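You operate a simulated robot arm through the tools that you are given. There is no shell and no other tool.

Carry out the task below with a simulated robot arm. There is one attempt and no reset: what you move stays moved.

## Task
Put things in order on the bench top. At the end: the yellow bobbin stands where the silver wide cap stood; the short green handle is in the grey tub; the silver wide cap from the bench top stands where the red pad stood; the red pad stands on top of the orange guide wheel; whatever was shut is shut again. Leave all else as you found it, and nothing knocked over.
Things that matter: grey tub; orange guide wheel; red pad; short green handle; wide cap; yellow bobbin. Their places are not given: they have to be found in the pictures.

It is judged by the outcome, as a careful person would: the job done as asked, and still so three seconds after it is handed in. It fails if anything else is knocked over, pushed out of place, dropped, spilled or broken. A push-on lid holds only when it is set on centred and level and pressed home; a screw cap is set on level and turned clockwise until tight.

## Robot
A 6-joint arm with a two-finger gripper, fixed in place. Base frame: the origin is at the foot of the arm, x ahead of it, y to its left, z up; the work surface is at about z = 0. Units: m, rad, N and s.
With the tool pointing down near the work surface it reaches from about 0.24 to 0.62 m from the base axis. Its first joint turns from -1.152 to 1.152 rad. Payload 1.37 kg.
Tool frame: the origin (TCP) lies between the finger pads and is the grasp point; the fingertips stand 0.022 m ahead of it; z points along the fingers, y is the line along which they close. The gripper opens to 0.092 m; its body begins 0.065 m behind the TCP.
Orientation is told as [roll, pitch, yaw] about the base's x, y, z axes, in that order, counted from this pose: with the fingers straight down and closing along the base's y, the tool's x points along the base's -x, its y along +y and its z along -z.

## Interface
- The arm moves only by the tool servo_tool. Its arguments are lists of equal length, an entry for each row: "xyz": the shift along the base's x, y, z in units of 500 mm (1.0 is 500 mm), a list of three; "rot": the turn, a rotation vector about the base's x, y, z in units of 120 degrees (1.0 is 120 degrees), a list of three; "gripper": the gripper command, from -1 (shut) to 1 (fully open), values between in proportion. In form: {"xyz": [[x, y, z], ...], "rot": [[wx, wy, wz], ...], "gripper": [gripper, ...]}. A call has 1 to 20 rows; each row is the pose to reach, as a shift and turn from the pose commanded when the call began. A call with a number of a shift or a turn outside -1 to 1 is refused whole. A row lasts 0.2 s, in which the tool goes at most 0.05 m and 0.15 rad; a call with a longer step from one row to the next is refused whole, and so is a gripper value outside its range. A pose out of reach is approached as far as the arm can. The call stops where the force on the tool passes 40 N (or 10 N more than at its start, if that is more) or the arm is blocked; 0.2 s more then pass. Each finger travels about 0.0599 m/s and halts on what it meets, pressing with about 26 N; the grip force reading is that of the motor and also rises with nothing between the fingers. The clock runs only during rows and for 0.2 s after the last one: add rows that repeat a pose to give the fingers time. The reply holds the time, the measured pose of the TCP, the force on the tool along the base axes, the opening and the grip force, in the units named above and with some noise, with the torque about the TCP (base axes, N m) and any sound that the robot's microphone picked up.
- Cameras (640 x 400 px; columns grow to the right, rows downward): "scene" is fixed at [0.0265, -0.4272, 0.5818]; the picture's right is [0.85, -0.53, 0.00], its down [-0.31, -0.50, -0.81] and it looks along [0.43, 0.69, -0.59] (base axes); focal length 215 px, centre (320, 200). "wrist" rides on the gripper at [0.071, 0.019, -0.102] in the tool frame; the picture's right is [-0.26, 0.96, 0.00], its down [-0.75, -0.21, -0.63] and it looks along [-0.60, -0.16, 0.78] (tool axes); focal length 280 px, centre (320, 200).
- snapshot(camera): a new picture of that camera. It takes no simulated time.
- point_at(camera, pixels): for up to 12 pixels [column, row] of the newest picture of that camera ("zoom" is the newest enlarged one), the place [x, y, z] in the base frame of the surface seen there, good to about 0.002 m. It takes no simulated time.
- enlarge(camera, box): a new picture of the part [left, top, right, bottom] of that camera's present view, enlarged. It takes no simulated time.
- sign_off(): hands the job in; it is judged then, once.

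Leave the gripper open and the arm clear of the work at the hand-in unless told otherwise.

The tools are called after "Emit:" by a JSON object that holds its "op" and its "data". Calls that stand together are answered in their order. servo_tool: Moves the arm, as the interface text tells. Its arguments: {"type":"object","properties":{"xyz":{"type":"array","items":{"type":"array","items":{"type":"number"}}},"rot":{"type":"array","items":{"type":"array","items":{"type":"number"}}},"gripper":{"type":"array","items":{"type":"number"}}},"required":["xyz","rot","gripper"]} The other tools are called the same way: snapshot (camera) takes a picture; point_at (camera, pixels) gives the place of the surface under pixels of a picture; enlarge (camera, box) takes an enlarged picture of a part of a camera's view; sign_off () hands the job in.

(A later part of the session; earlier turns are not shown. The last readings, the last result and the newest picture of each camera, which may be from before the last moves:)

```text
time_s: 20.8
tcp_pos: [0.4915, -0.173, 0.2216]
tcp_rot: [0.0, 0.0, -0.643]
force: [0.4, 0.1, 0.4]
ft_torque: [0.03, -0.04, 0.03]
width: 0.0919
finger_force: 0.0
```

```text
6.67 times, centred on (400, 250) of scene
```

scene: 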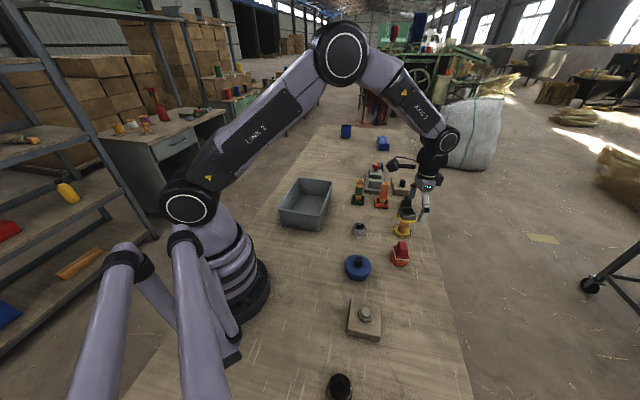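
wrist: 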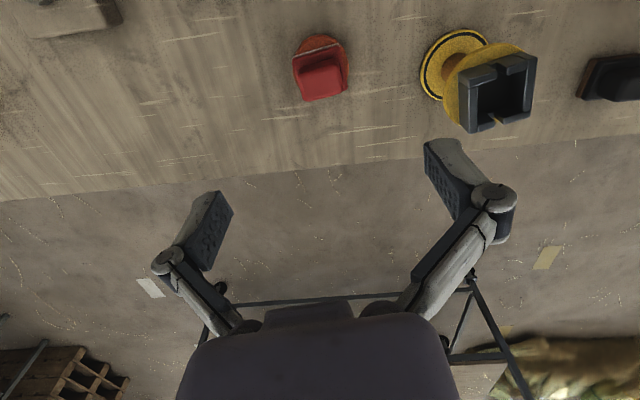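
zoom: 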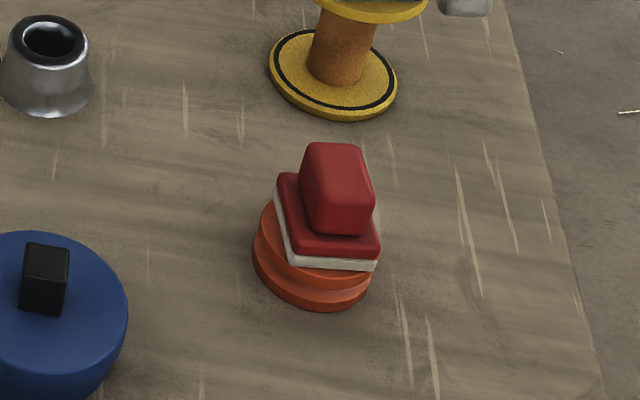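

The red pad stands on the orange wheel. Next, the silver cap: I move to about (0.311,0.017,0.20) with yaw 0 for a close view of it.

Emit:
{"op": "servo_tool", "data": {"xyz": [[-0.045, 0.048, -0.005], [-0.09, 0.095, -0.01], [-0.135, 0.143, -0.015], [-0.18, 0.191, -0.02], [-0.225, 0.239, -0.025], [-0.27, 0.287, -0.03], [-0.315, 0.334, -0.035], [-0.36, 0.382, -0.04], [-0.36, 0.382, -0.04]], "rot": [[0, 0, 0.038], [0, 0, 0.077], [0, 0, 0.115], [0, 0, 0.154], [0, 0, 0.192], [0, 0, 0.231], [0, 0, 0.27], [0, 0, 0.308], [0, 0, 0.308]], "gripper": [1, 1, 1, 1, 1, 1, 1, 1, 1]}}

Emit:
{"op": "snapshot", "data": {"camera": "wrist"}}

Emit:
{"op": "enlarge", "data": {"camera": "wrist", "box": [270, 150, 370, 250]}}

Emit:
{"op": "enlarge", "data": {"camera": "scene", "box": [335, 205, 385, 255]}}

```text
time_s: 22.8
tcp_pos: [0.3106, 0.0188, 0.2032]
tcp_rot: [0.001, -0.001, 0.002]
force: [0.2, 0.3, -0.6]
ft_torque: [-0.01, -0.02, -0.01]
width: 0.0921
finger_force: 0.1
```

```text
taken
```

wrist: 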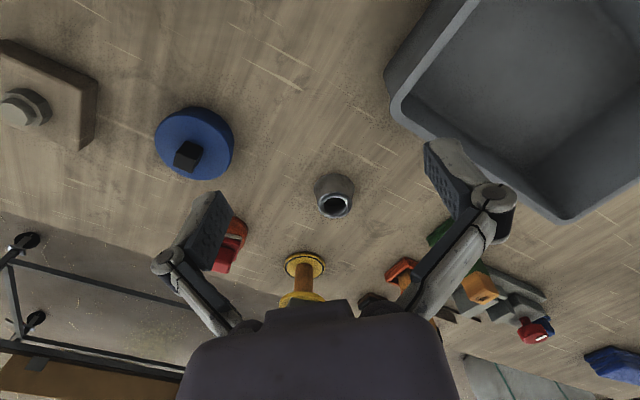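

```text
4.00 times, centred on (320, 200) of wrist
```

zoom: 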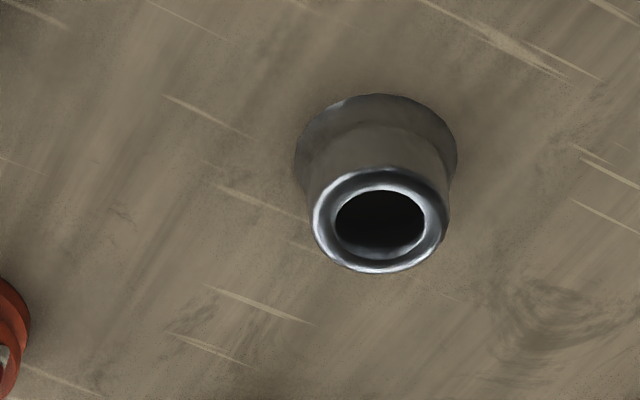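

```text
8.00 times, centred on (360, 230) of scene
```

zoom: 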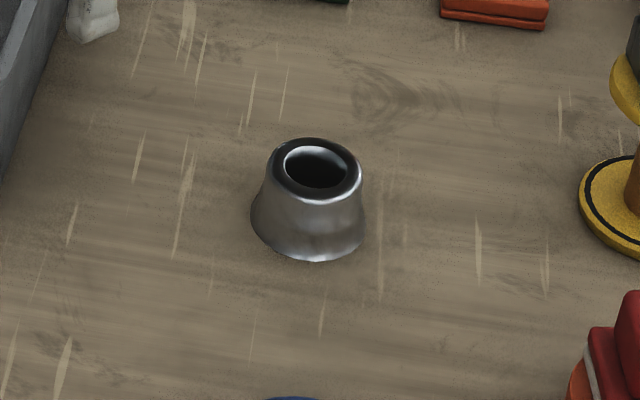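

I'll re-enlarge the wrist view on the cap and measure ring points: rim outer edges, inner bore, base edge.

Emit:
{"op": "enlarge", "data": {"camera": "wrist", "box": [300, 160, 370, 230]}}

```text
5.71 times, centred on (335, 195) of wrist
```

zoom: 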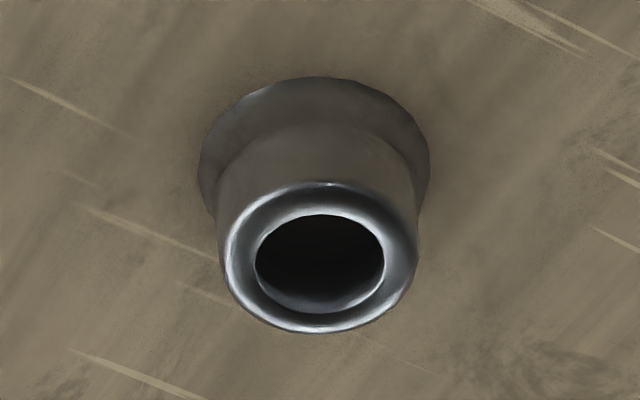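

Emit:
{"op": "point_at", "data": {"camera": "zoom", "pixels": [[320, 200], [320, 318], [243, 255], [398, 255], [320, 290], [320, 85], [205, 170], [425, 170], [222, 250], [413, 260], [265, 205], [375, 305]]}}

```text
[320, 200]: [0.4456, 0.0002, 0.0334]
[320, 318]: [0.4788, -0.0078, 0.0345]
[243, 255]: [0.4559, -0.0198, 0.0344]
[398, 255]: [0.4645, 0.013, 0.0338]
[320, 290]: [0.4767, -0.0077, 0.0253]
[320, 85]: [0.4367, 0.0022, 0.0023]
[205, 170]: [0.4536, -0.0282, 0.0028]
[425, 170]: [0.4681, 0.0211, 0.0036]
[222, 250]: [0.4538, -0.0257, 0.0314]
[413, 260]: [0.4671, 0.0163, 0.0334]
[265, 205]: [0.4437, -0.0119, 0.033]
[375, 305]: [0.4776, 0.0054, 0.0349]
```

Cap centre ≈ (0.461,−0.0035), base Ø≈0.052, top outer Ø≈0.044, height ≈0.035. Before gripping, I check the tub's position and depth from the wrist picture: rim corners (470,5), (400,105), (570,215), floor (520,100).

Emit:
{"op": "point_at", "data": {"camera": "wrist", "pixels": [[397, 108], [390, 85], [567, 218], [520, 100], [560, 120], [470, 100], [540, 200], [470, 5], [630, 200], [565, 160]]}}

Emit:
{"op": "enlarge", "data": {"camera": "scene", "box": [270, 170, 340, 240]}}

Emit:
{"op": "point_at", "data": {"camera": "scene", "pixels": [[281, 209], [317, 216], [331, 181], [298, 178], [305, 200], [300, 206], [314, 190]]}}

```text
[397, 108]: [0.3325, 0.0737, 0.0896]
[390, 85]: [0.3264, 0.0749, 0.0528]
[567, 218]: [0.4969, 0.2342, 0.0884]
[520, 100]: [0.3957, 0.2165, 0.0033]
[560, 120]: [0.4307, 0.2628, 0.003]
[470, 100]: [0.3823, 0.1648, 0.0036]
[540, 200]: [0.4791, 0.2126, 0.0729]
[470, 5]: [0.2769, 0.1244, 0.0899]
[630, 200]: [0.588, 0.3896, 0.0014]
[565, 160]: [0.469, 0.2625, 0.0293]
```

```text
5.71 times, centred on (305, 205) of scene
```

zoom: 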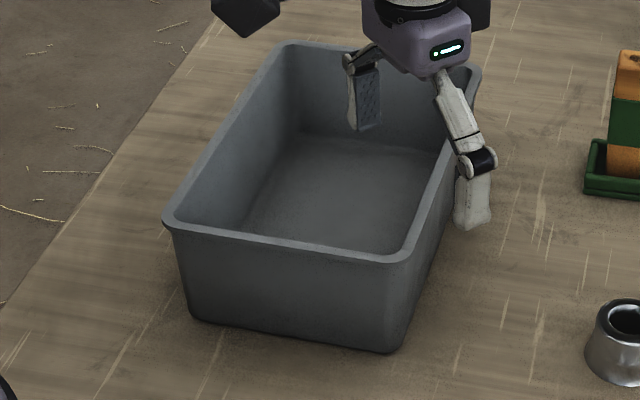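

```text
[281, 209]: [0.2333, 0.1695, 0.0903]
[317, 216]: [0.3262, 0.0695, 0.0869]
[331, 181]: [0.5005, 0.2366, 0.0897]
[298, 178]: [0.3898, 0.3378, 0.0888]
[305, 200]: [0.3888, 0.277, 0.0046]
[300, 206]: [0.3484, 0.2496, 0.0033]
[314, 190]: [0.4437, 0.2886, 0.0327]
```

Tub rim z≈0.09, floor z≈0.003, centre ≈ (0.366,0.203), long axis at ~44°. Now to the cap: move above (0.461,−0.0035) and descend to z≈0.10 first.

Emit:
{"op": "servo_tool", "data": {"xyz": [[0.075, -0.01, 0], [0.15, -0.02, 0], [0.225, -0.031, 0], [0.3, -0.041, 0], [0.3, -0.041, -0.08], [0.3, -0.041, -0.16], [0.3, -0.041, -0.203], [0.3, -0.041, -0.203]], "rot": [[0, 0, 0], [0, 0, 0], [0, 0, 0], [0, 0, 0], [0, 0, 0], [0, 0, 0], [0, 0, 0], [0, 0, 0]], "gripper": [1, 1, 1, 1, 1, 1, 1, 1]}}

Emit:
{"op": "snapshot", "data": {"camera": "wrist"}}

Emit:
{"op": "enlarge", "data": {"camera": "wrist", "box": [260, 60, 380, 180]}}

```text
time_s: 24.6
tcp_pos: [0.462, -0.0053, 0.099]
tcp_rot: [0.001, -0.002, 0.001]
force: [0.4, 0.3, 0.0]
ft_torque: [0.02, -0.03, -0.03]
width: 0.0924
finger_force: 0.1
```

```text
taken
```

wrist: 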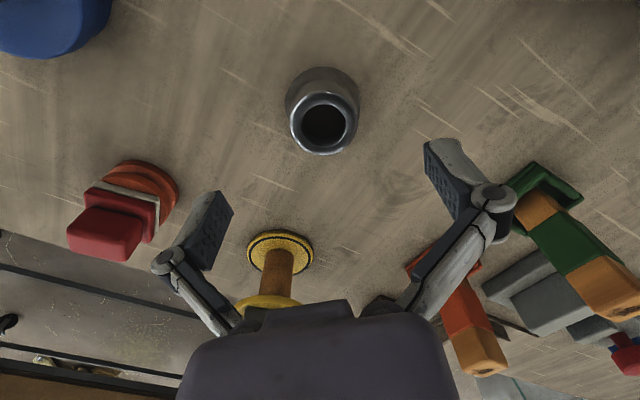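

```text
3.33 times, centred on (320, 120) of wrist
```

zoom: 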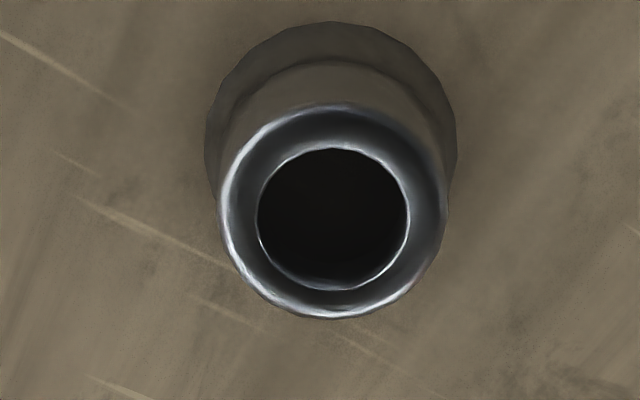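

I check the cap's centre again from here using ring points in the zoom.

Emit:
{"op": "point_at", "data": {"camera": "zoom", "pixels": [[240, 215], [425, 215], [333, 125], [333, 302], [208, 140], [453, 140], [330, 28], [265, 140], [400, 140], [260, 280], [405, 285]]}}

```text
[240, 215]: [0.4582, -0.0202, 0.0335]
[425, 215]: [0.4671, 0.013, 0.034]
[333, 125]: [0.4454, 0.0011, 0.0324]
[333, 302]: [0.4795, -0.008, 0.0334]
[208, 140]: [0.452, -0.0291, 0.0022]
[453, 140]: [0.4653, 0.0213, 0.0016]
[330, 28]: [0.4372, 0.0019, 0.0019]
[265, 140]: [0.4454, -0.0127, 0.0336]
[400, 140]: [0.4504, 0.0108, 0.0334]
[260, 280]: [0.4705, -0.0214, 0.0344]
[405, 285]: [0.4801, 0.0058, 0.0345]
```

Centre ≈ (0.4615,−0.0036), matching the TCP. I descend to z≈0.038 and close.

Emit:
{"op": "servo_tool", "data": {"xyz": [[0.001, 0, -0.06], [0.001, 0, -0.1], [0.001, 0, -0.124], [0.001, 0, -0.124], [0.001, 0, -0.124], [0.001, 0, -0.124], [0.001, 0, -0.124], [0.001, 0, -0.124], [0.001, 0, -0.124]], "rot": [[0, 0, 0], [0, 0, 0], [0, 0, 0], [0, 0, 0], [0, 0, 0], [0, 0, 0], [0, 0, 0], [0, 0, 0], [0, 0, 0]], "gripper": [1, 1, 1, 1, -1, -1, -1, -1, -1]}}

Emit:
{"op": "snapshot", "data": {"camera": "wrist"}}

Emit:
{"op": "enlarge", "data": {"camera": "scene", "box": [330, 190, 400, 260]}}

```text
time_s: 26.6
tcp_pos: [0.4628, -0.0024, 0.0387]
tcp_rot: [0.0, -0.001, 0.001]
force: [-1.4, -0.1, 7.6]
ft_torque: [-0.03, 0.04, 0.07]
width: 0.0511
finger_force: 26.3
```

```text
taken
```

wrist: 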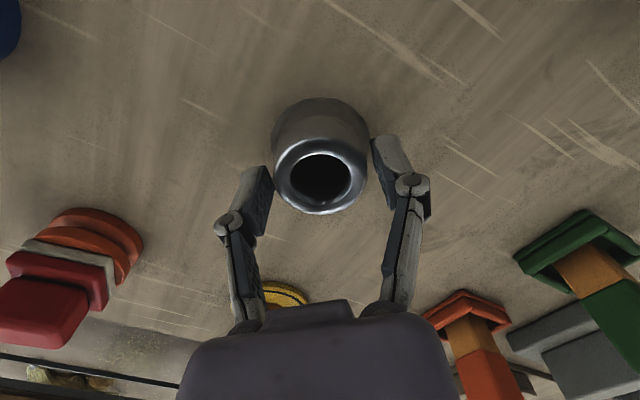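

```text
5.71 times, centred on (365, 225) of scene
```

zoom: 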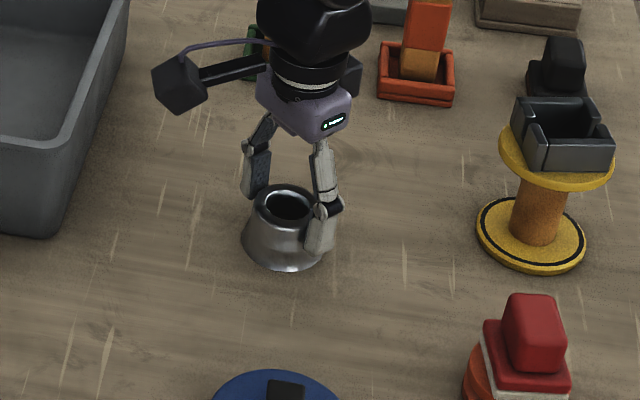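

Gripped at width 0.051 on the flared skirt. I do a small test lift of 15 mm and check if it holds.

Emit:
{"op": "servo_tool", "data": {"xyz": [[0, 0, 0.006], [0, 0, 0.014], [0, 0, 0.022], [0, 0, 0.03], [0, 0, 0.03], [0, 0, 0.03]], "rot": [[0, 0, 0], [0, 0, 0], [0, 0, 0], [0, 0, 0], [0, 0, 0], [0, 0, 0]], "gripper": [-1, -1, -1, -1, -1, -1]}}

Emit:
{"op": "snapshot", "data": {"camera": "wrist"}}

Emit:
{"op": "enlarge", "data": {"camera": "scene", "box": [330, 190, 400, 260]}}

```text
time_s: 28.0
tcp_pos: [0.4614, -0.0027, 0.0535]
tcp_rot: [-0.002, -0.002, -0.001]
force: [1.3, -0.5, -0.4]
ft_torque: [-0.01, 0.0, 0.0]
width: 0.051
finger_force: 25.9
```

```text
taken
```

wrist: 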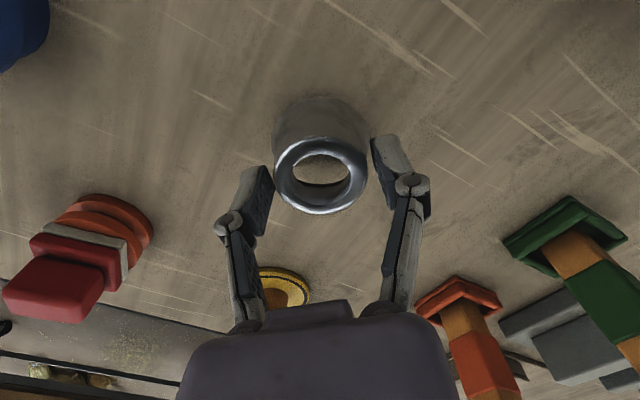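

```text
5.71 times, centred on (365, 225) of scene
```

zoom: 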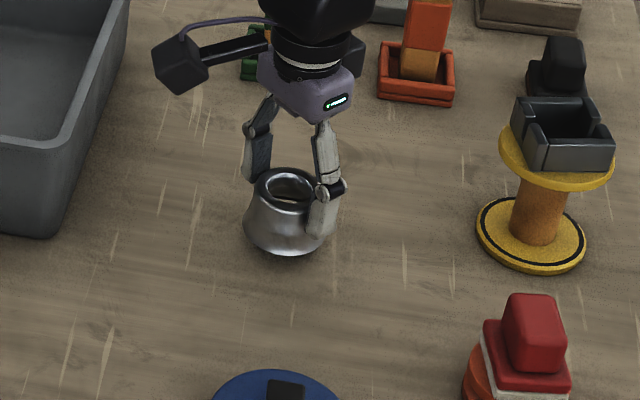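

The cap holds well. I lift to z≈0.163 and carry it to above the red pad's old place (0.3325,−0.374), turning to yaw −45° on the way.

Emit:
{"op": "servo_tool", "data": {"xyz": [[0, 0, 0.06], [0, 0, 0.14], [0, 0, 0.22], [-0.026, -0.074, 0.22], [-0.052, -0.148, 0.22], [-0.077, -0.222, 0.22], [-0.103, -0.296, 0.22], [-0.129, -0.37, 0.22], [-0.155, -0.445, 0.22], [-0.181, -0.519, 0.22], [-0.206, -0.593, 0.22], [-0.232, -0.667, 0.22], [-0.258, -0.741, 0.22], [-0.258, -0.741, 0.22], [-0.258, -0.741, 0.14], [-0.258, -0.741, 0.08], [-0.258, -0.741, 0.08]], "rot": [[0, 0, 0], [0, 0, 0], [0, 0, 0], [0, 0, -0.0375], [0, 0, -0.075], [0, 0, -0.1125], [0, 0, -0.15], [0, 0, -0.1875], [0, 0, -0.225], [0, 0, -0.2625], [0, 0, -0.3], [0, 0, -0.3375], [0, 0, -0.375], [0, 0, -0.375], [0, 0, -0.375], [0, 0, -0.375], [0, 0, -0.375]], "gripper": [-1, -1, -1, -1, -1, -1, -1, -1, -1, -1, -1, -1, -1, -1, -1, -1, -1]}}

Emit:
{"op": "snapshot", "data": {"camera": "wrist"}}

Emit:
{"op": "snapshot", "data": {"camera": "scene"}}

Emit:
{"op": "enlarge", "data": {"camera": "scene", "box": [380, 280, 470, 370]}}

```text
time_s: 31.6
tcp_pos: [0.3333, -0.3739, 0.0933]
tcp_rot: [-0.001, 0.0, -0.786]
force: [-0.8, -0.2, -0.2]
ft_torque: [-0.01, 0.0, -0.03]
width: 0.0516
finger_force: 25.5
```

```text
taken
```

wrist: 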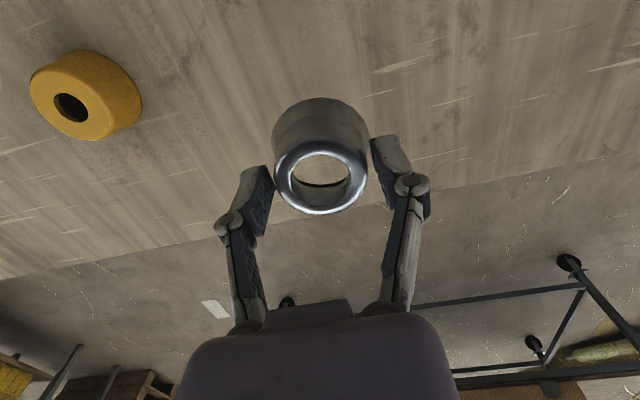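

```text
taken
```

scene: 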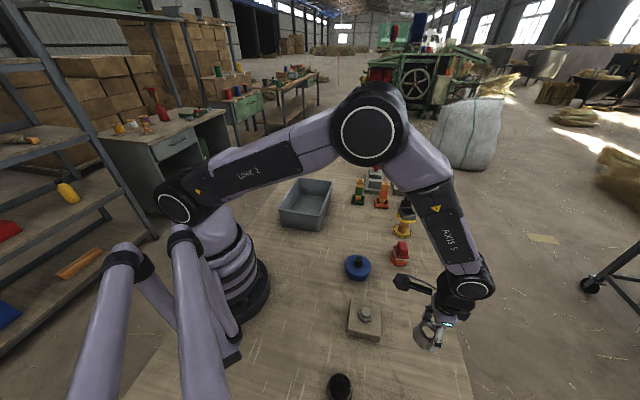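

```text
4.44 times, centred on (425, 325) of scene
```

zoom: 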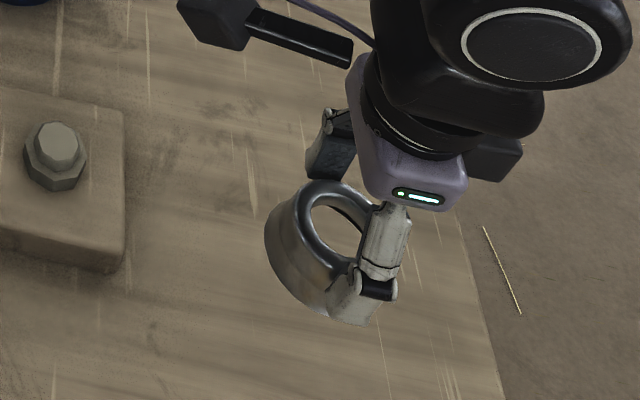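

The cap is still held; I'll verify it's level by measuring its ring top points in the wrist view.

Emit:
{"op": "enlarge", "data": {"camera": "wrist", "box": [260, 90, 380, 220]}}

Emit:
{"op": "point_at", "data": {"camera": "wrist", "pixels": [[320, 145], [320, 208], [283, 180], [358, 175], [295, 155], [346, 155], [296, 202], [346, 202], [285, 110], [350, 108], [318, 99]]}}

```text
3.08 times, centred on (320, 155) of wrist
```

zoom: 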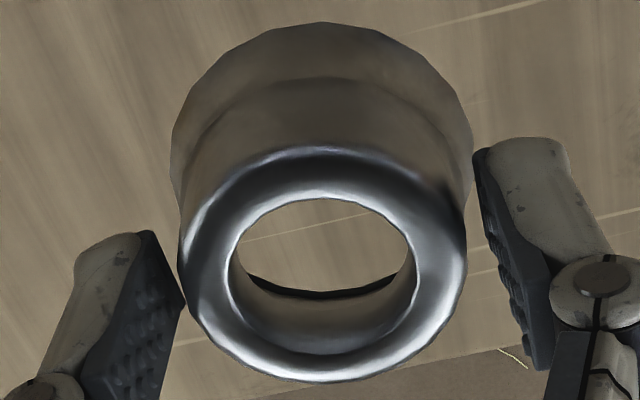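

```text
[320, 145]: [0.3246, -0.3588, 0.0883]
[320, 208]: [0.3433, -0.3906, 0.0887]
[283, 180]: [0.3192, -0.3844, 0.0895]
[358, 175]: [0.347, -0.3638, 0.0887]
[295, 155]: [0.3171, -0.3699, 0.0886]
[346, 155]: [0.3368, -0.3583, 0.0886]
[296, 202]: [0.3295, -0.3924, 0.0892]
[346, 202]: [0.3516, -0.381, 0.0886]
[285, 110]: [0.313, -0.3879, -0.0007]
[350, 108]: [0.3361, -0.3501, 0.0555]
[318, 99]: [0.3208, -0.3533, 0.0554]
```

The ring is level (z≈0.0887 all around), centre ≈ (0.334,−0.3747). I lower it to the bench gently.

Emit:
{"op": "servo_tool", "data": {"xyz": [[-0.001, 0.001, -0.04], [-0.001, 0.001, -0.08], [-0.001, 0.001, -0.096], [-0.001, 0.001, -0.102], [-0.001, 0.001, -0.106], [-0.001, 0.001, -0.108], [-0.001, 0.001, -0.11], [-0.001, 0.001, -0.11]], "rot": [[0, 0, 0], [0, 0, 0], [0, 0, 0], [0, 0, 0], [0, 0, 0], [0, 0, 0], [0, 0, 0], [0, 0, 0]], "gripper": [-1, -1, -1, -1, -1, -1, -1, -1]}}

Emit:
{"op": "enlarge", "data": {"camera": "scene", "box": [380, 290, 460, 370]}}

```text
time_s: 33.4
tcp_pos: [0.332, -0.3723, 0.0391]
tcp_rot: [-0.001, 0.0, -0.786]
force: [-7.9, 5.1, 24.8]
ft_torque: [0.15, 0.17, 0.09]
width: 0.051
finger_force: 25.6
```

```text
5.00 times, centred on (420, 330) of scene
```

zoom: 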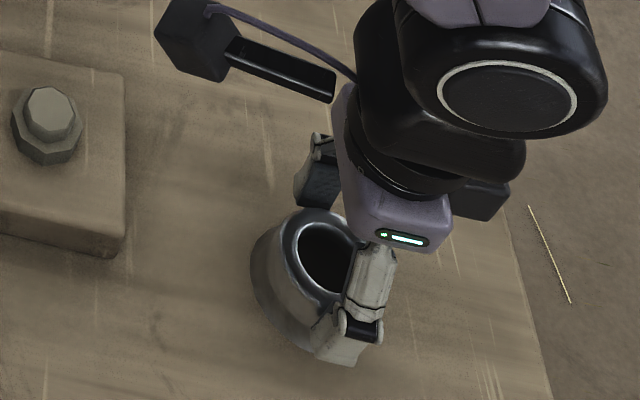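

It's on the bench (24.8 N up, a bit firm). I relax 1 mm up, open the fingers, and rise.

Emit:
{"op": "servo_tool", "data": {"xyz": [[0, 0, 0.002], [0, 0, 0.002], [0, 0, 0.002], [0, 0, 0.002], [0, 0, 0.002], [0, 0, 0.002], [0, 0, 0.08], [0, 0, 0.17], [0, 0, 0.26], [0, 0, 0.34], [0, 0, 0.34]], "rot": [[0, 0, 0], [0, 0, 0], [0, 0, 0], [0, 0, 0], [0, 0, 0], [0, 0, 0], [0, 0, 0], [0, 0, 0], [0, 0, 0], [0, 0, 0], [0, 0, 0]], "gripper": [-1, 0.4, 1, 1, 1, 1, 1, 1, 1, 1, 1]}}

Emit:
{"op": "snapshot", "data": {"camera": "wrist"}}

Emit:
{"op": "snapshot", "data": {"camera": "scene"}}

Emit:
{"op": "enlarge", "data": {"camera": "scene", "box": [380, 290, 460, 370]}}

```text
time_s: 35.8
tcp_pos: [0.3311, -0.3738, 0.2072]
tcp_rot: [-0.001, 0.0, -0.786]
force: [-0.1, -0.2, -0.2]
ft_torque: [0.01, -0.02, 0.02]
width: 0.092
finger_force: 0.1
```

```text
taken
```

wrist: 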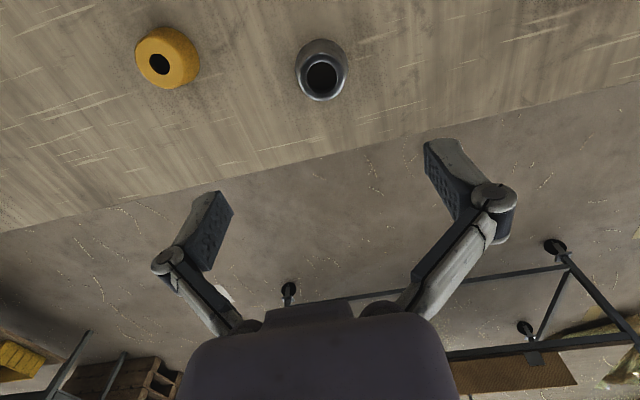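

```text
taken
```

scene: 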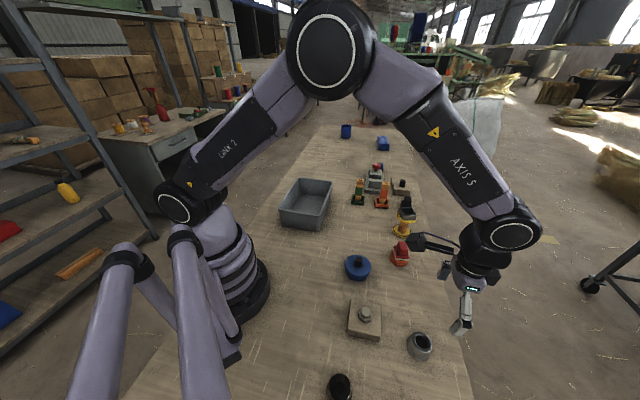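

```text
5.00 times, centred on (420, 330) of scene
```

zoom: 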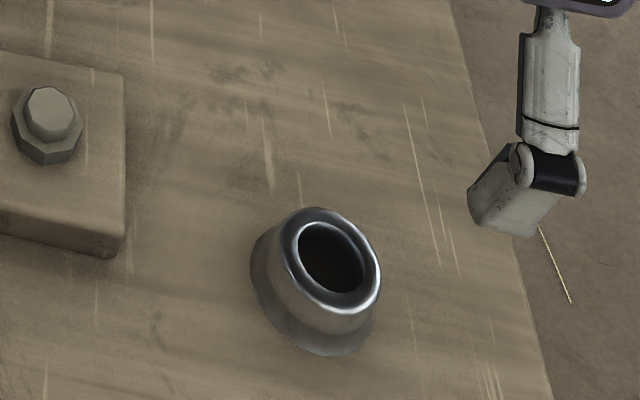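

The silver cap stands at the pad's old place. Next, the bobbin: I go to about (0.52,−0.077,0.18), yaw 0, for a close look.

Emit:
{"op": "servo_tool", "data": {"xyz": [[0.042, 0.066, 0], [0.084, 0.132, 0], [0.125, 0.198, 0], [0.167, 0.264, 0], [0.209, 0.33, 0], [0.251, 0.395, 0], [0.292, 0.461, 0], [0.334, 0.527, 0], [0.376, 0.593, 0], [0.376, 0.593, -0.056], [0.376, 0.593, -0.056]], "rot": [[0, 0, 0.042], [0, 0, 0.083], [0, 0, 0.125], [0, 0, 0.167], [0, 0, 0.208], [0, 0, 0.25], [0, 0, 0.292], [0, 0, 0.333], [0, 0, 0.375], [0, 0, 0.375], [0, 0, 0.375]], "gripper": [1, 1, 1, 1, 1, 1, 1, 1, 1, 1, 1]}}

Emit:
{"op": "snapshot", "data": {"camera": "wrist"}}

Emit:
{"op": "enlarge", "data": {"camera": "wrist", "box": [250, 80, 410, 240]}}

```text
time_s: 38.2
tcp_pos: [0.5203, -0.0785, 0.1782]
tcp_rot: [0.0, -0.001, 0.0]
force: [-0.2, -0.8, 0.6]
ft_torque: [-0.05, 0.04, 0.0]
width: 0.0919
finger_force: 0.0
```

```text
taken
```

wrist: 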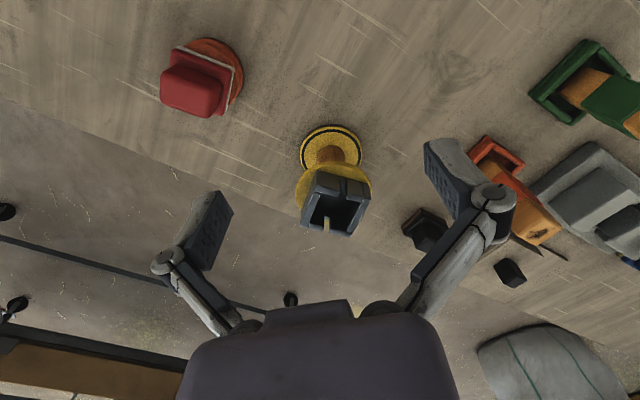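

```text
2.50 times, centred on (330, 160) of wrist
```

zoom: 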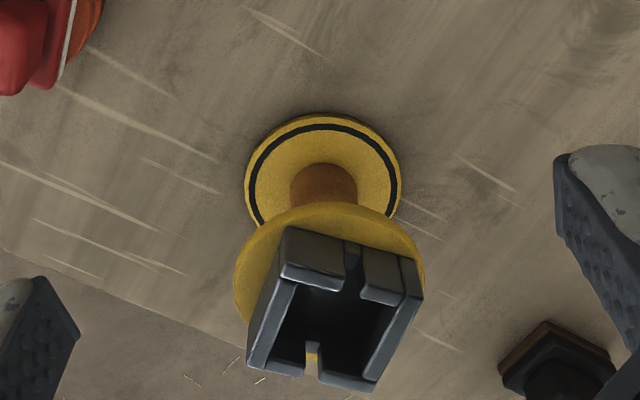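

I'll measure the flanges and the box rim in this zoom.

Emit:
{"op": "point_at", "data": {"camera": "zoom", "pixels": [[240, 285], [419, 285], [325, 207], [250, 185], [396, 190], [320, 120], [290, 268], [415, 298], [253, 360], [370, 385], [325, 195], [325, 350]]}}

Emit:
{"op": "enlarge", "data": {"camera": "wrist", "box": [285, 160, 385, 245]}}

```text
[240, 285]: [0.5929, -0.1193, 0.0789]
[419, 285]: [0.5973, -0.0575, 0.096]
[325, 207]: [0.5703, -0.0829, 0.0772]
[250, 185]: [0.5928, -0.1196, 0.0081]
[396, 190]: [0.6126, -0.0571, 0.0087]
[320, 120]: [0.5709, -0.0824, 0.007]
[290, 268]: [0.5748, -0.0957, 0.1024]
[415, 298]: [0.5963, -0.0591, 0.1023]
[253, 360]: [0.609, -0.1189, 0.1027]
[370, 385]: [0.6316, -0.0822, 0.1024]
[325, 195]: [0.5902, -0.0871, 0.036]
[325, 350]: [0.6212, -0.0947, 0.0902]
```

```text
4.71 times, centred on (335, 202) of wrist
```

zoom: 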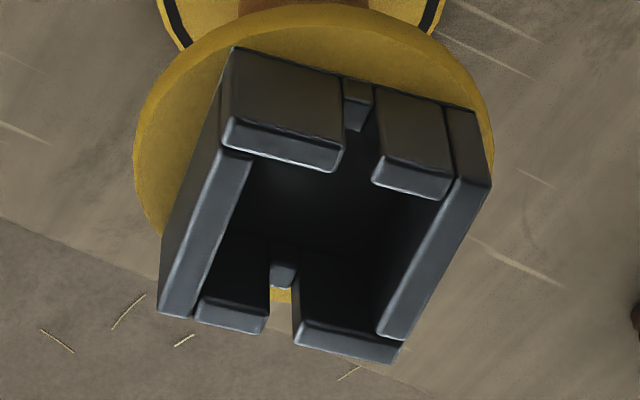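

Bobbin: lower and top flange centre ≈ (0.603,−0.0885), Ø≈0.065; frame centre the same. I check the black object nearby at (425,230) to choose the finger direction.

Emit:
{"op": "point_at", "data": {"camera": "wrist", "pixels": [[425, 210], [405, 222], [410, 235], [440, 215], [425, 225], [490, 150], [470, 158], [500, 148]]}}

Emit:
{"op": "point_at", "data": {"camera": "scene", "pixels": [[406, 201], [402, 210], [407, 196], [400, 205], [383, 204], [382, 208], [374, 208], [391, 207]]}}

```text
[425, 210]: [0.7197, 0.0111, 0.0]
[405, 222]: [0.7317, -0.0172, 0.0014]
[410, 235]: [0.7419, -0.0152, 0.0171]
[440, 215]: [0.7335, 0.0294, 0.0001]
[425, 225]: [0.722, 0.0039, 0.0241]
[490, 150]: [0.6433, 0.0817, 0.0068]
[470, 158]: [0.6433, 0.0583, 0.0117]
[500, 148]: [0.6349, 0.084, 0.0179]
```

```text
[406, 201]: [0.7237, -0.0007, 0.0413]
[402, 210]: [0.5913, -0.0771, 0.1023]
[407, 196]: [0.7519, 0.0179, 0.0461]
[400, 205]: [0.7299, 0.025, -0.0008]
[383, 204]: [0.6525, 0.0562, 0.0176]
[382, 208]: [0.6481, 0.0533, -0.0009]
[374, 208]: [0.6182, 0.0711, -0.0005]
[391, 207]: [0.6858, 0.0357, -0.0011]
```

The black object is far enough (x≥0.72). I move above the bobbin (0.603,−0.0885) at z≈0.18 then down to z≈0.13 and check.

Emit:
{"op": "servo_tool", "data": {"xyz": [[0.06, -0.008, 0], [0.12, -0.016, 0], [0.166, -0.023, 0], [0.166, -0.023, 0], [0.166, -0.023, -0.05], [0.166, -0.023, -0.08], [0.166, -0.023, -0.08]], "rot": [[0, 0, 0], [0, 0, 0], [0, 0, 0], [0, 0, 0], [0, 0, 0], [0, 0, 0], [0, 0, 0]], "gripper": [1, 1, 1, 1, 1, 1, 1]}}

Emit:
{"op": "snapshot", "data": {"camera": "wrist"}}

Emit:
{"op": "snapshot", "data": {"camera": "scene"}}

Emit:
{"op": "enlarge", "data": {"camera": "scene", "box": [360, 160, 460, 250]}}

```text
time_s: 39.8
tcp_pos: [0.6014, -0.0891, 0.1393]
tcp_rot: [-0.001, 0.001, 0.001]
force: [-0.8, 0.1, 0.4]
ft_torque: [0.01, 0.0, 0.04]
width: 0.0919
finger_force: 0.1
```

```text
taken
```

wrist: 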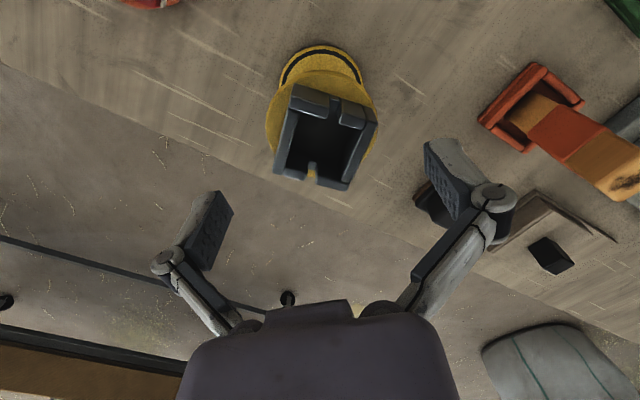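

```text
taken
```

scene: 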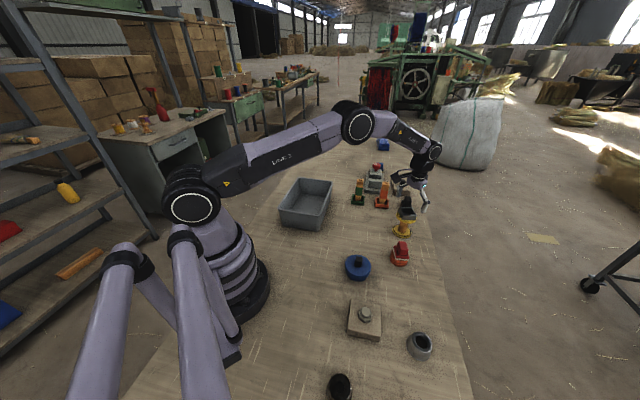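

```text
4.44 times, centred on (410, 205) of scene
```

zoom: 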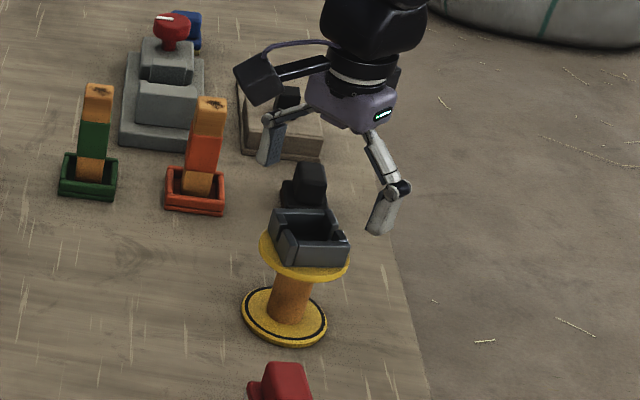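

In reach and above the bobbin. A last check on the frame/flange centre from this view.

Emit:
{"op": "enlarge", "data": {"camera": "wrist", "box": [250, 40, 390, 200]}}

Emit:
{"op": "point_at", "data": {"camera": "wrist", "pixels": [[296, 108], [375, 124], [276, 173], [346, 188], [268, 130], [376, 140], [318, 72], [279, 85], [360, 80]]}}

```text
2.50 times, centred on (320, 120) of wrist
```

zoom: 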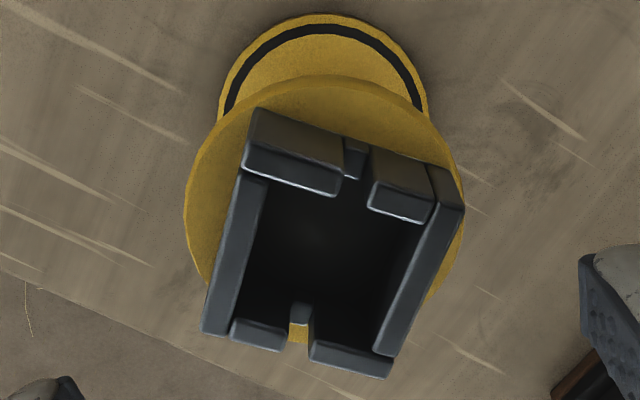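

```text
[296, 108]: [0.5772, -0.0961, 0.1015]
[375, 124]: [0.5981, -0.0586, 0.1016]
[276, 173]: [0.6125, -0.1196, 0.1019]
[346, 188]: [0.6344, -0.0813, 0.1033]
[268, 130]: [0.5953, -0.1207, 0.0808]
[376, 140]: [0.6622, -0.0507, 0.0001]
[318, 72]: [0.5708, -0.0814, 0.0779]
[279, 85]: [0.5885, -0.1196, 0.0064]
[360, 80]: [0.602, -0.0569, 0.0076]
```

Centre confirmed ≈ (0.604,−0.0887). I descend to TCP z≈0.083 (pads beside the top flange, palm well above the frame), then close slowly.

Emit:
{"op": "servo_tool", "data": {"xyz": [[0.002, 0, -0.04], [0.002, 0, -0.08], [0.002, 0, -0.105], [0.002, 0, -0.114], [0.002, 0, -0.114], [0.002, 0, -0.114], [0.002, 0, -0.114], [0.002, 0, -0.114], [0.002, 0, -0.114], [0.002, 0, -0.114], [0.002, 0, -0.114], [0.002, 0, -0.114], [0.002, 0, -0.114]], "rot": [[0, 0, 0], [0, 0, 0], [0, 0, 0], [0, 0, 0], [0, 0, 0], [0, 0, 0], [0, 0, 0], [0, 0, 0], [0, 0, 0], [0, 0, 0], [0, 0, 0], [0, 0, 0], [0, 0, 0]], "gripper": [1, 1, 1, 1, 0.75, 0.6, 0.54, 0.5, 0.46, 0.42, 0.4, 0.38, 0.36]}}

Emit:
{"op": "snapshot", "data": {"camera": "wrist"}}

Emit:
{"op": "enlarge", "data": {"camera": "scene", "box": [360, 170, 440, 250]}}

```text
time_s: 42.6
tcp_pos: [0.6036, -0.0884, 0.084]
tcp_rot: [0.0, -0.001, 0.001]
force: [-1.6, -0.2, 5.3]
ft_torque: [-0.04, 0.11, 0.02]
width: 0.0679
finger_force: 25.9
```

```text
taken
```

wrist: 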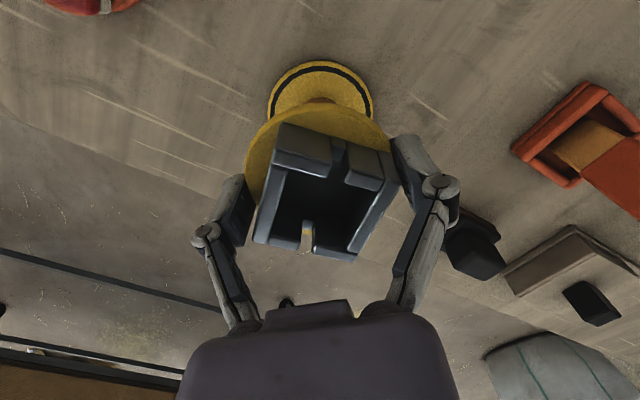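

```text
5.00 times, centred on (400, 210) of scene
```

zoom: 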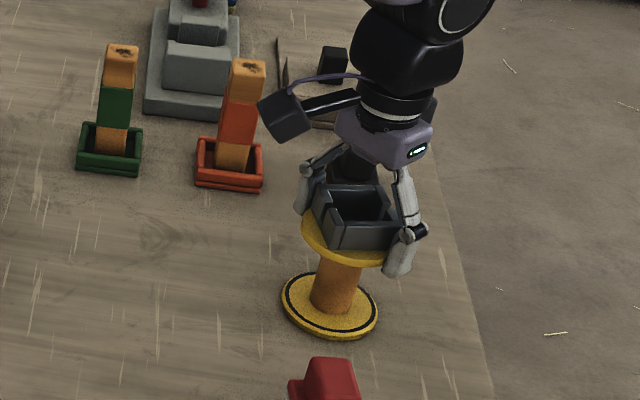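

Width 0.068, full grip reached on the flange. I do a slow 15 mm test lift and look whether the frame rides along steadily.

Emit:
{"op": "servo_tool", "data": {"xyz": [[0, 0, 0], [0, 0, 0.006], [0, 0, 0.014], [0, 0, 0.022], [0, 0, 0.03], [0, 0, 0.03]], "rot": [[0, 0, 0], [0, 0, 0], [0, 0, 0], [0, 0, 0], [0, 0, 0], [0, 0, 0]], "gripper": [0, -1, -1, -1, -1, -1]}}

Emit:
{"op": "snapshot", "data": {"camera": "wrist"}}

Emit:
{"op": "enlarge", "data": {"camera": "scene", "box": [360, 170, 440, 250]}}

```text
time_s: 44.0
tcp_pos: [0.6052, -0.0878, 0.0983]
tcp_rot: [-0.001, 0.0, 0.001]
force: [0.7, -1.1, -0.8]
ft_torque: [-0.04, -0.03, -0.01]
width: 0.0678
finger_force: 26.1
```

```text
taken
```

wrist: 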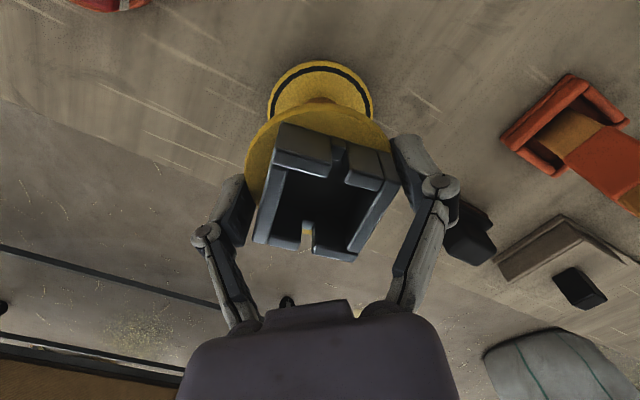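

```text
5.00 times, centred on (400, 210) of scene
```

zoom: 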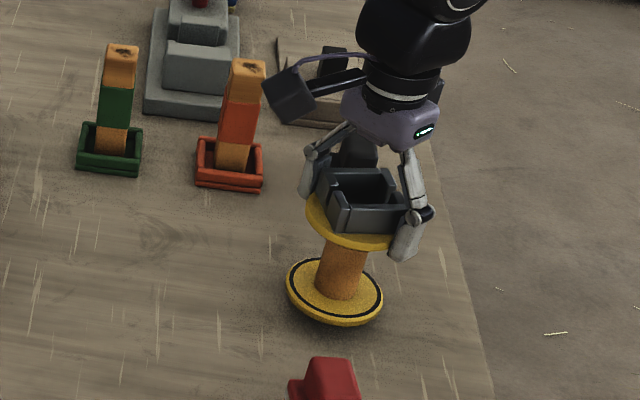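

The bobbin hangs level and the frame stays put. I lift 25 mm more and carry it slowly to above the silver cap's old place (0.461,−0.0036).

Emit:
{"op": "servo_tool", "data": {"xyz": [[0, 0, 0.02], [0, 0, 0.04], [0, 0, 0.05], [-0.0114, 0.0068, 0.05], [-0.0343, 0.0204, 0.05], [-0.0628, 0.0374, 0.05], [-0.0971, 0.0578, 0.05], [-0.1314, 0.0782, 0.05], [-0.1656, 0.0986, 0.05], [-0.1999, 0.119, 0.05], [-0.2313, 0.1377, 0.05], [-0.257, 0.153, 0.05], [-0.2742, 0.1632, 0.05], [-0.2856, 0.17, 0.05], [-0.2856, 0.17, 0.05], [-0.2856, 0.17, 0.03], [-0.2856, 0.17, 0.01], [-0.2856, 0.17, 0.0], [-0.2856, 0.17, 0.0]], "rot": [[0, 0, 0], [0, 0, 0], [0, 0, 0], [0, 0, 0], [0, 0, 0], [0, 0, 0], [0, 0, 0], [0, 0, 0], [0, 0, 0], [0, 0, 0], [0, 0, 0], [0, 0, 0], [0, 0, 0], [0, 0, 0], [0, 0, 0], [0, 0, 0], [0, 0, 0], [0, 0, 0], [0, 0, 0]], "gripper": [-1, -1, -1, -1, -1, -1, -1, -1, -1, -1, -1, -1, -1, -1, -1, -1, -1, -1, -1]}}

Emit:
{"op": "snapshot", "data": {"camera": "wrist"}}

Emit:
{"op": "snapshot", "data": {"camera": "scene"}}

Emit:
{"op": "enlarge", "data": {"camera": "scene", "box": [310, 180, 410, 260]}}

```text
time_s: 48.0
tcp_pos: [0.4627, -0.0024, 0.0991]
tcp_rot: [-0.001, 0.0, 0.001]
force: [0.8, -1.2, -0.7]
ft_torque: [0.01, 0.0, -0.02]
width: 0.0678
finger_force: 26.0
```

```text
taken
```

wrist: 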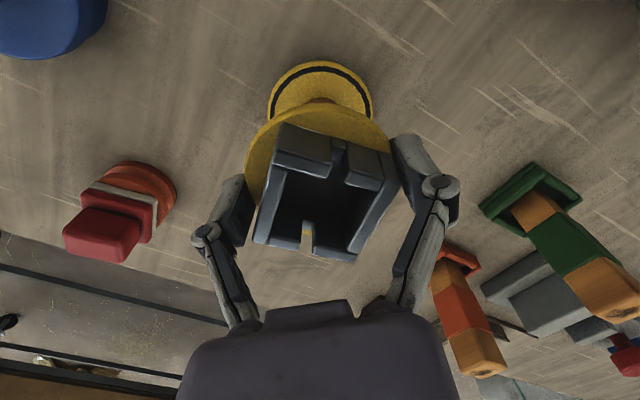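

```text
taken
```

scene: 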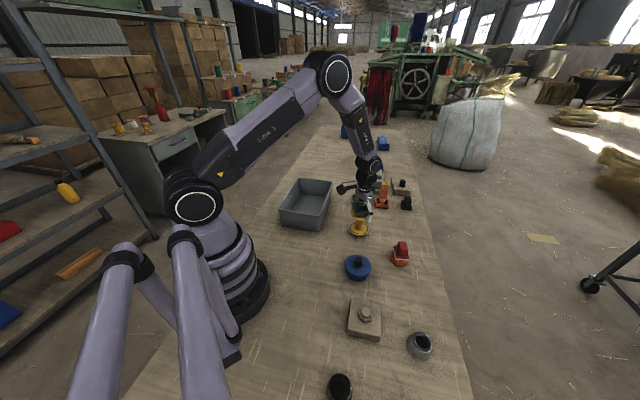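

```text
5.00 times, centred on (360, 220) of scene
```

zoom: 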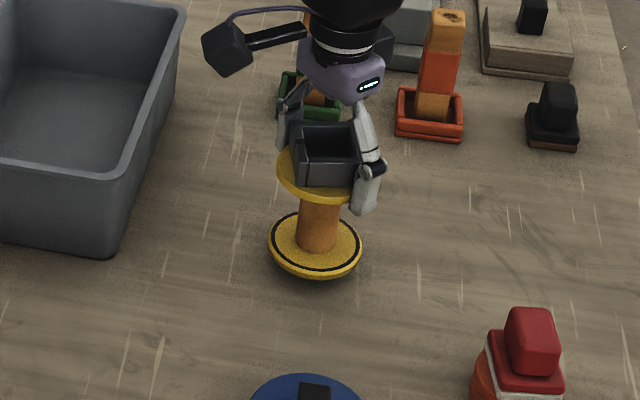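

Hanging level over the target. I verify the bobbin's lower flange centre by measuring edges: (270,98), (370,98), (318,64), and frame corners.

Emit:
{"op": "point_at", "data": {"camera": "wrist", "pixels": [[271, 98], [369, 98], [318, 64], [281, 150], [395, 182], [257, 238], [352, 257], [249, 160], [318, 110]]}}

```text
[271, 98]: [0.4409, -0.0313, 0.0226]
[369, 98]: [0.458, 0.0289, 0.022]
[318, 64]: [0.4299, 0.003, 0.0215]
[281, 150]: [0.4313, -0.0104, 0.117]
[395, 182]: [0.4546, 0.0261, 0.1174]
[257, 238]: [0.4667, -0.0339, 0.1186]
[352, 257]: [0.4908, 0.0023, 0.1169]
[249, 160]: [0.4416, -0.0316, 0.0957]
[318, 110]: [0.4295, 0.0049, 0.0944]
```

Centre ≈ (0.461,−0.004): on target. I lower it the last 15 mm slowly.

Emit:
{"op": "servo_tool", "data": {"xyz": [[0, 0, -0.01], [0, 0, -0.02], [0, 0, -0.025], [0, 0, -0.028], [0, 0, -0.03], [0, 0, -0.03]], "rot": [[0, 0, 0], [0, 0, 0], [0, 0, 0], [0, 0, 0], [0, 0, 0], [0, 0, 0]], "gripper": [-1, -1, -1, -1, -1, -1]}}

Emit:
{"op": "enlarge", "data": {"camera": "scene", "box": [320, 180, 400, 260]}}

```text
time_s: 49.4
tcp_pos: [0.4614, -0.0028, 0.0824]
tcp_rot: [0.0, -0.001, 0.002]
force: [0.9, -0.3, 2.0]
ft_torque: [0.0, 0.0, 0.05]
width: 0.068
finger_force: 26.5
```

```text
5.00 times, centred on (360, 220) of scene
```

zoom: 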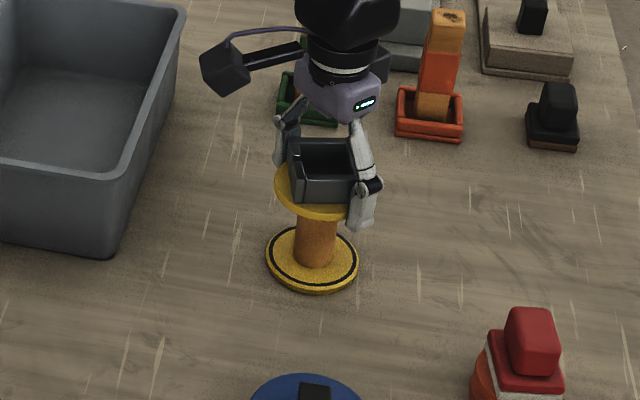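

Light contact (2 N). I press 0.5 mm more, then open gradually and rise straight up.

Emit:
{"op": "servo_tool", "data": {"xyz": [[0, 0, -0.001], [0, 0, -0.001], [0, 0, -0.001], [0, 0, -0.001], [0, 0, -0.001], [0, 0, -0.001], [0, 0, -0.001], [0, 0, 0.04], [0, 0, 0.1], [0, 0, 0.18], [0, 0, 0.26], [0, 0, 0.26]], "rot": [[0, 0, 0], [0, 0, 0], [0, 0, 0], [0, 0, 0], [0, 0, 0], [0, 0, 0], [0, 0, 0], [0, 0, 0], [0, 0, 0], [0, 0, 0], [0, 0, 0], [0, 0, 0]], "gripper": [-1, 0.5, 0.6, 0.75, 1, 1, 1, 1, 1, 1, 1, 1]}}

Emit:
{"op": "snapshot", "data": {"camera": "wrist"}}

Emit:
{"op": "snapshot", "data": {"camera": "scene"}}

Emit:
{"op": "enlarge", "data": {"camera": "scene", "box": [320, 180, 400, 260]}}

```text
time_s: 52.0
tcp_pos: [0.4611, -0.005, 0.2122]
tcp_rot: [0.001, 0.0, -0.001]
force: [0.2, 0.3, -0.4]
ft_torque: [-0.03, -0.01, 0.03]
width: 0.092
finger_force: 0.1
```

```text
taken
```

wrist: 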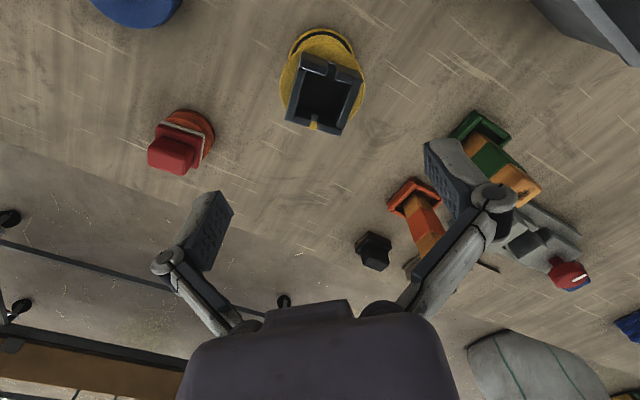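

```text
taken
```

scene: 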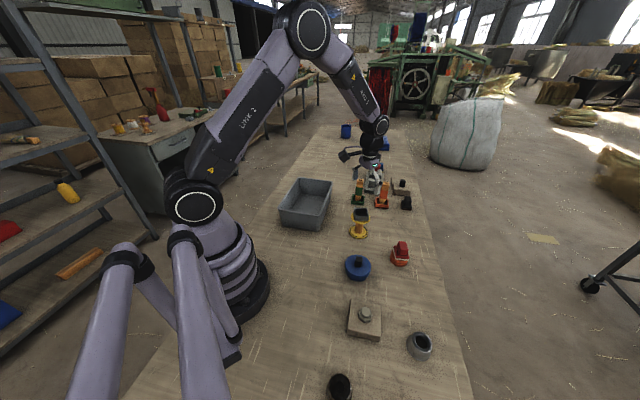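

```text
5.00 times, centred on (360, 220) of scene
```

zoom: 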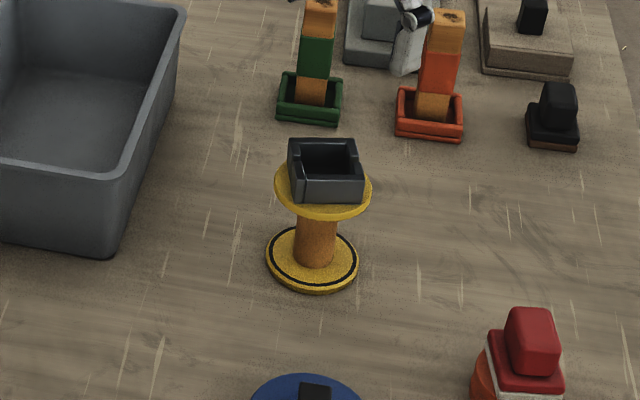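

The bobbin stands upright with its frame on at the cap's old place. Now to the green handle: I move to about (0.44,0.174,0.24) for a close look.

Emit:
{"op": "servo_tool", "data": {"xyz": [[-0.009, 0.071, 0.054], [-0.018, 0.142, 0.054], [-0.026, 0.213, 0.054], [-0.035, 0.284, 0.054], [-0.044, 0.356, 0.054], [-0.044, 0.356, 0.054]], "rot": [[0, 0, 0], [0, 0, 0], [0, 0, 0], [0, 0, 0], [0, 0, 0], [0, 0, 0]], "gripper": [1, 1, 1, 1, 1, 1]}}

Emit:
{"op": "snapshot", "data": {"camera": "wrist"}}

Emit:
{"op": "enlarge", "data": {"camera": "wrist", "box": [260, 120, 420, 280]}}

```text
time_s: 53.4
tcp_pos: [0.4406, 0.1745, 0.2395]
tcp_rot: [0.0, -0.001, -0.001]
force: [0.1, -0.9, -0.6]
ft_torque: [0.03, -0.01, 0.0]
width: 0.092
finger_force: 0.0
```

```text
taken
```

wrist: 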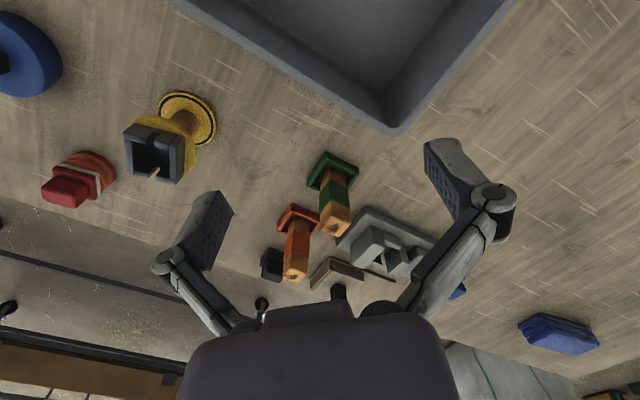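

```text
2.50 times, centred on (340, 200) of wrist
```

zoom: 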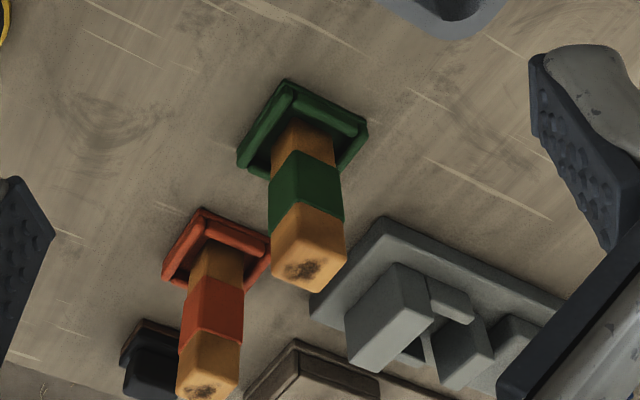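

I see the green handle at (335,200). I enlarge further and measure top-face corners, tray corners and neighbours.

Emit:
{"op": "enlarge", "data": {"camera": "wrist", "box": [290, 145, 380, 245]}}

Emit:
{"op": "point_at", "data": {"camera": "wrist", "pixels": [[322, 224], [338, 213], [349, 225], [333, 236], [335, 226], [330, 190], [327, 152], [307, 185], [364, 172], [300, 278], [284, 272], [297, 262]]}}

```text
4.00 times, centred on (335, 195) of wrist
```

zoom: 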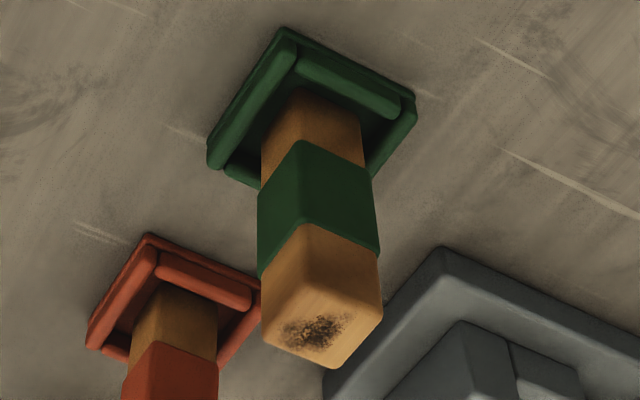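

```text
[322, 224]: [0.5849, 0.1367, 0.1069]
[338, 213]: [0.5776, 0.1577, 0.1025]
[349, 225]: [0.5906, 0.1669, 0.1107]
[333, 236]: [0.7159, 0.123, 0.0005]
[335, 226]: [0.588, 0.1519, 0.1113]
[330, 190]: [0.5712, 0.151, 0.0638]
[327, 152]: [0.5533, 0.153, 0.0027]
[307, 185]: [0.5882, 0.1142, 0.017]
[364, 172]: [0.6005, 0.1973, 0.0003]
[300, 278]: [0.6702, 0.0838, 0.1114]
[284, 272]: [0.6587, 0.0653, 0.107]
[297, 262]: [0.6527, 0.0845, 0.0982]
```

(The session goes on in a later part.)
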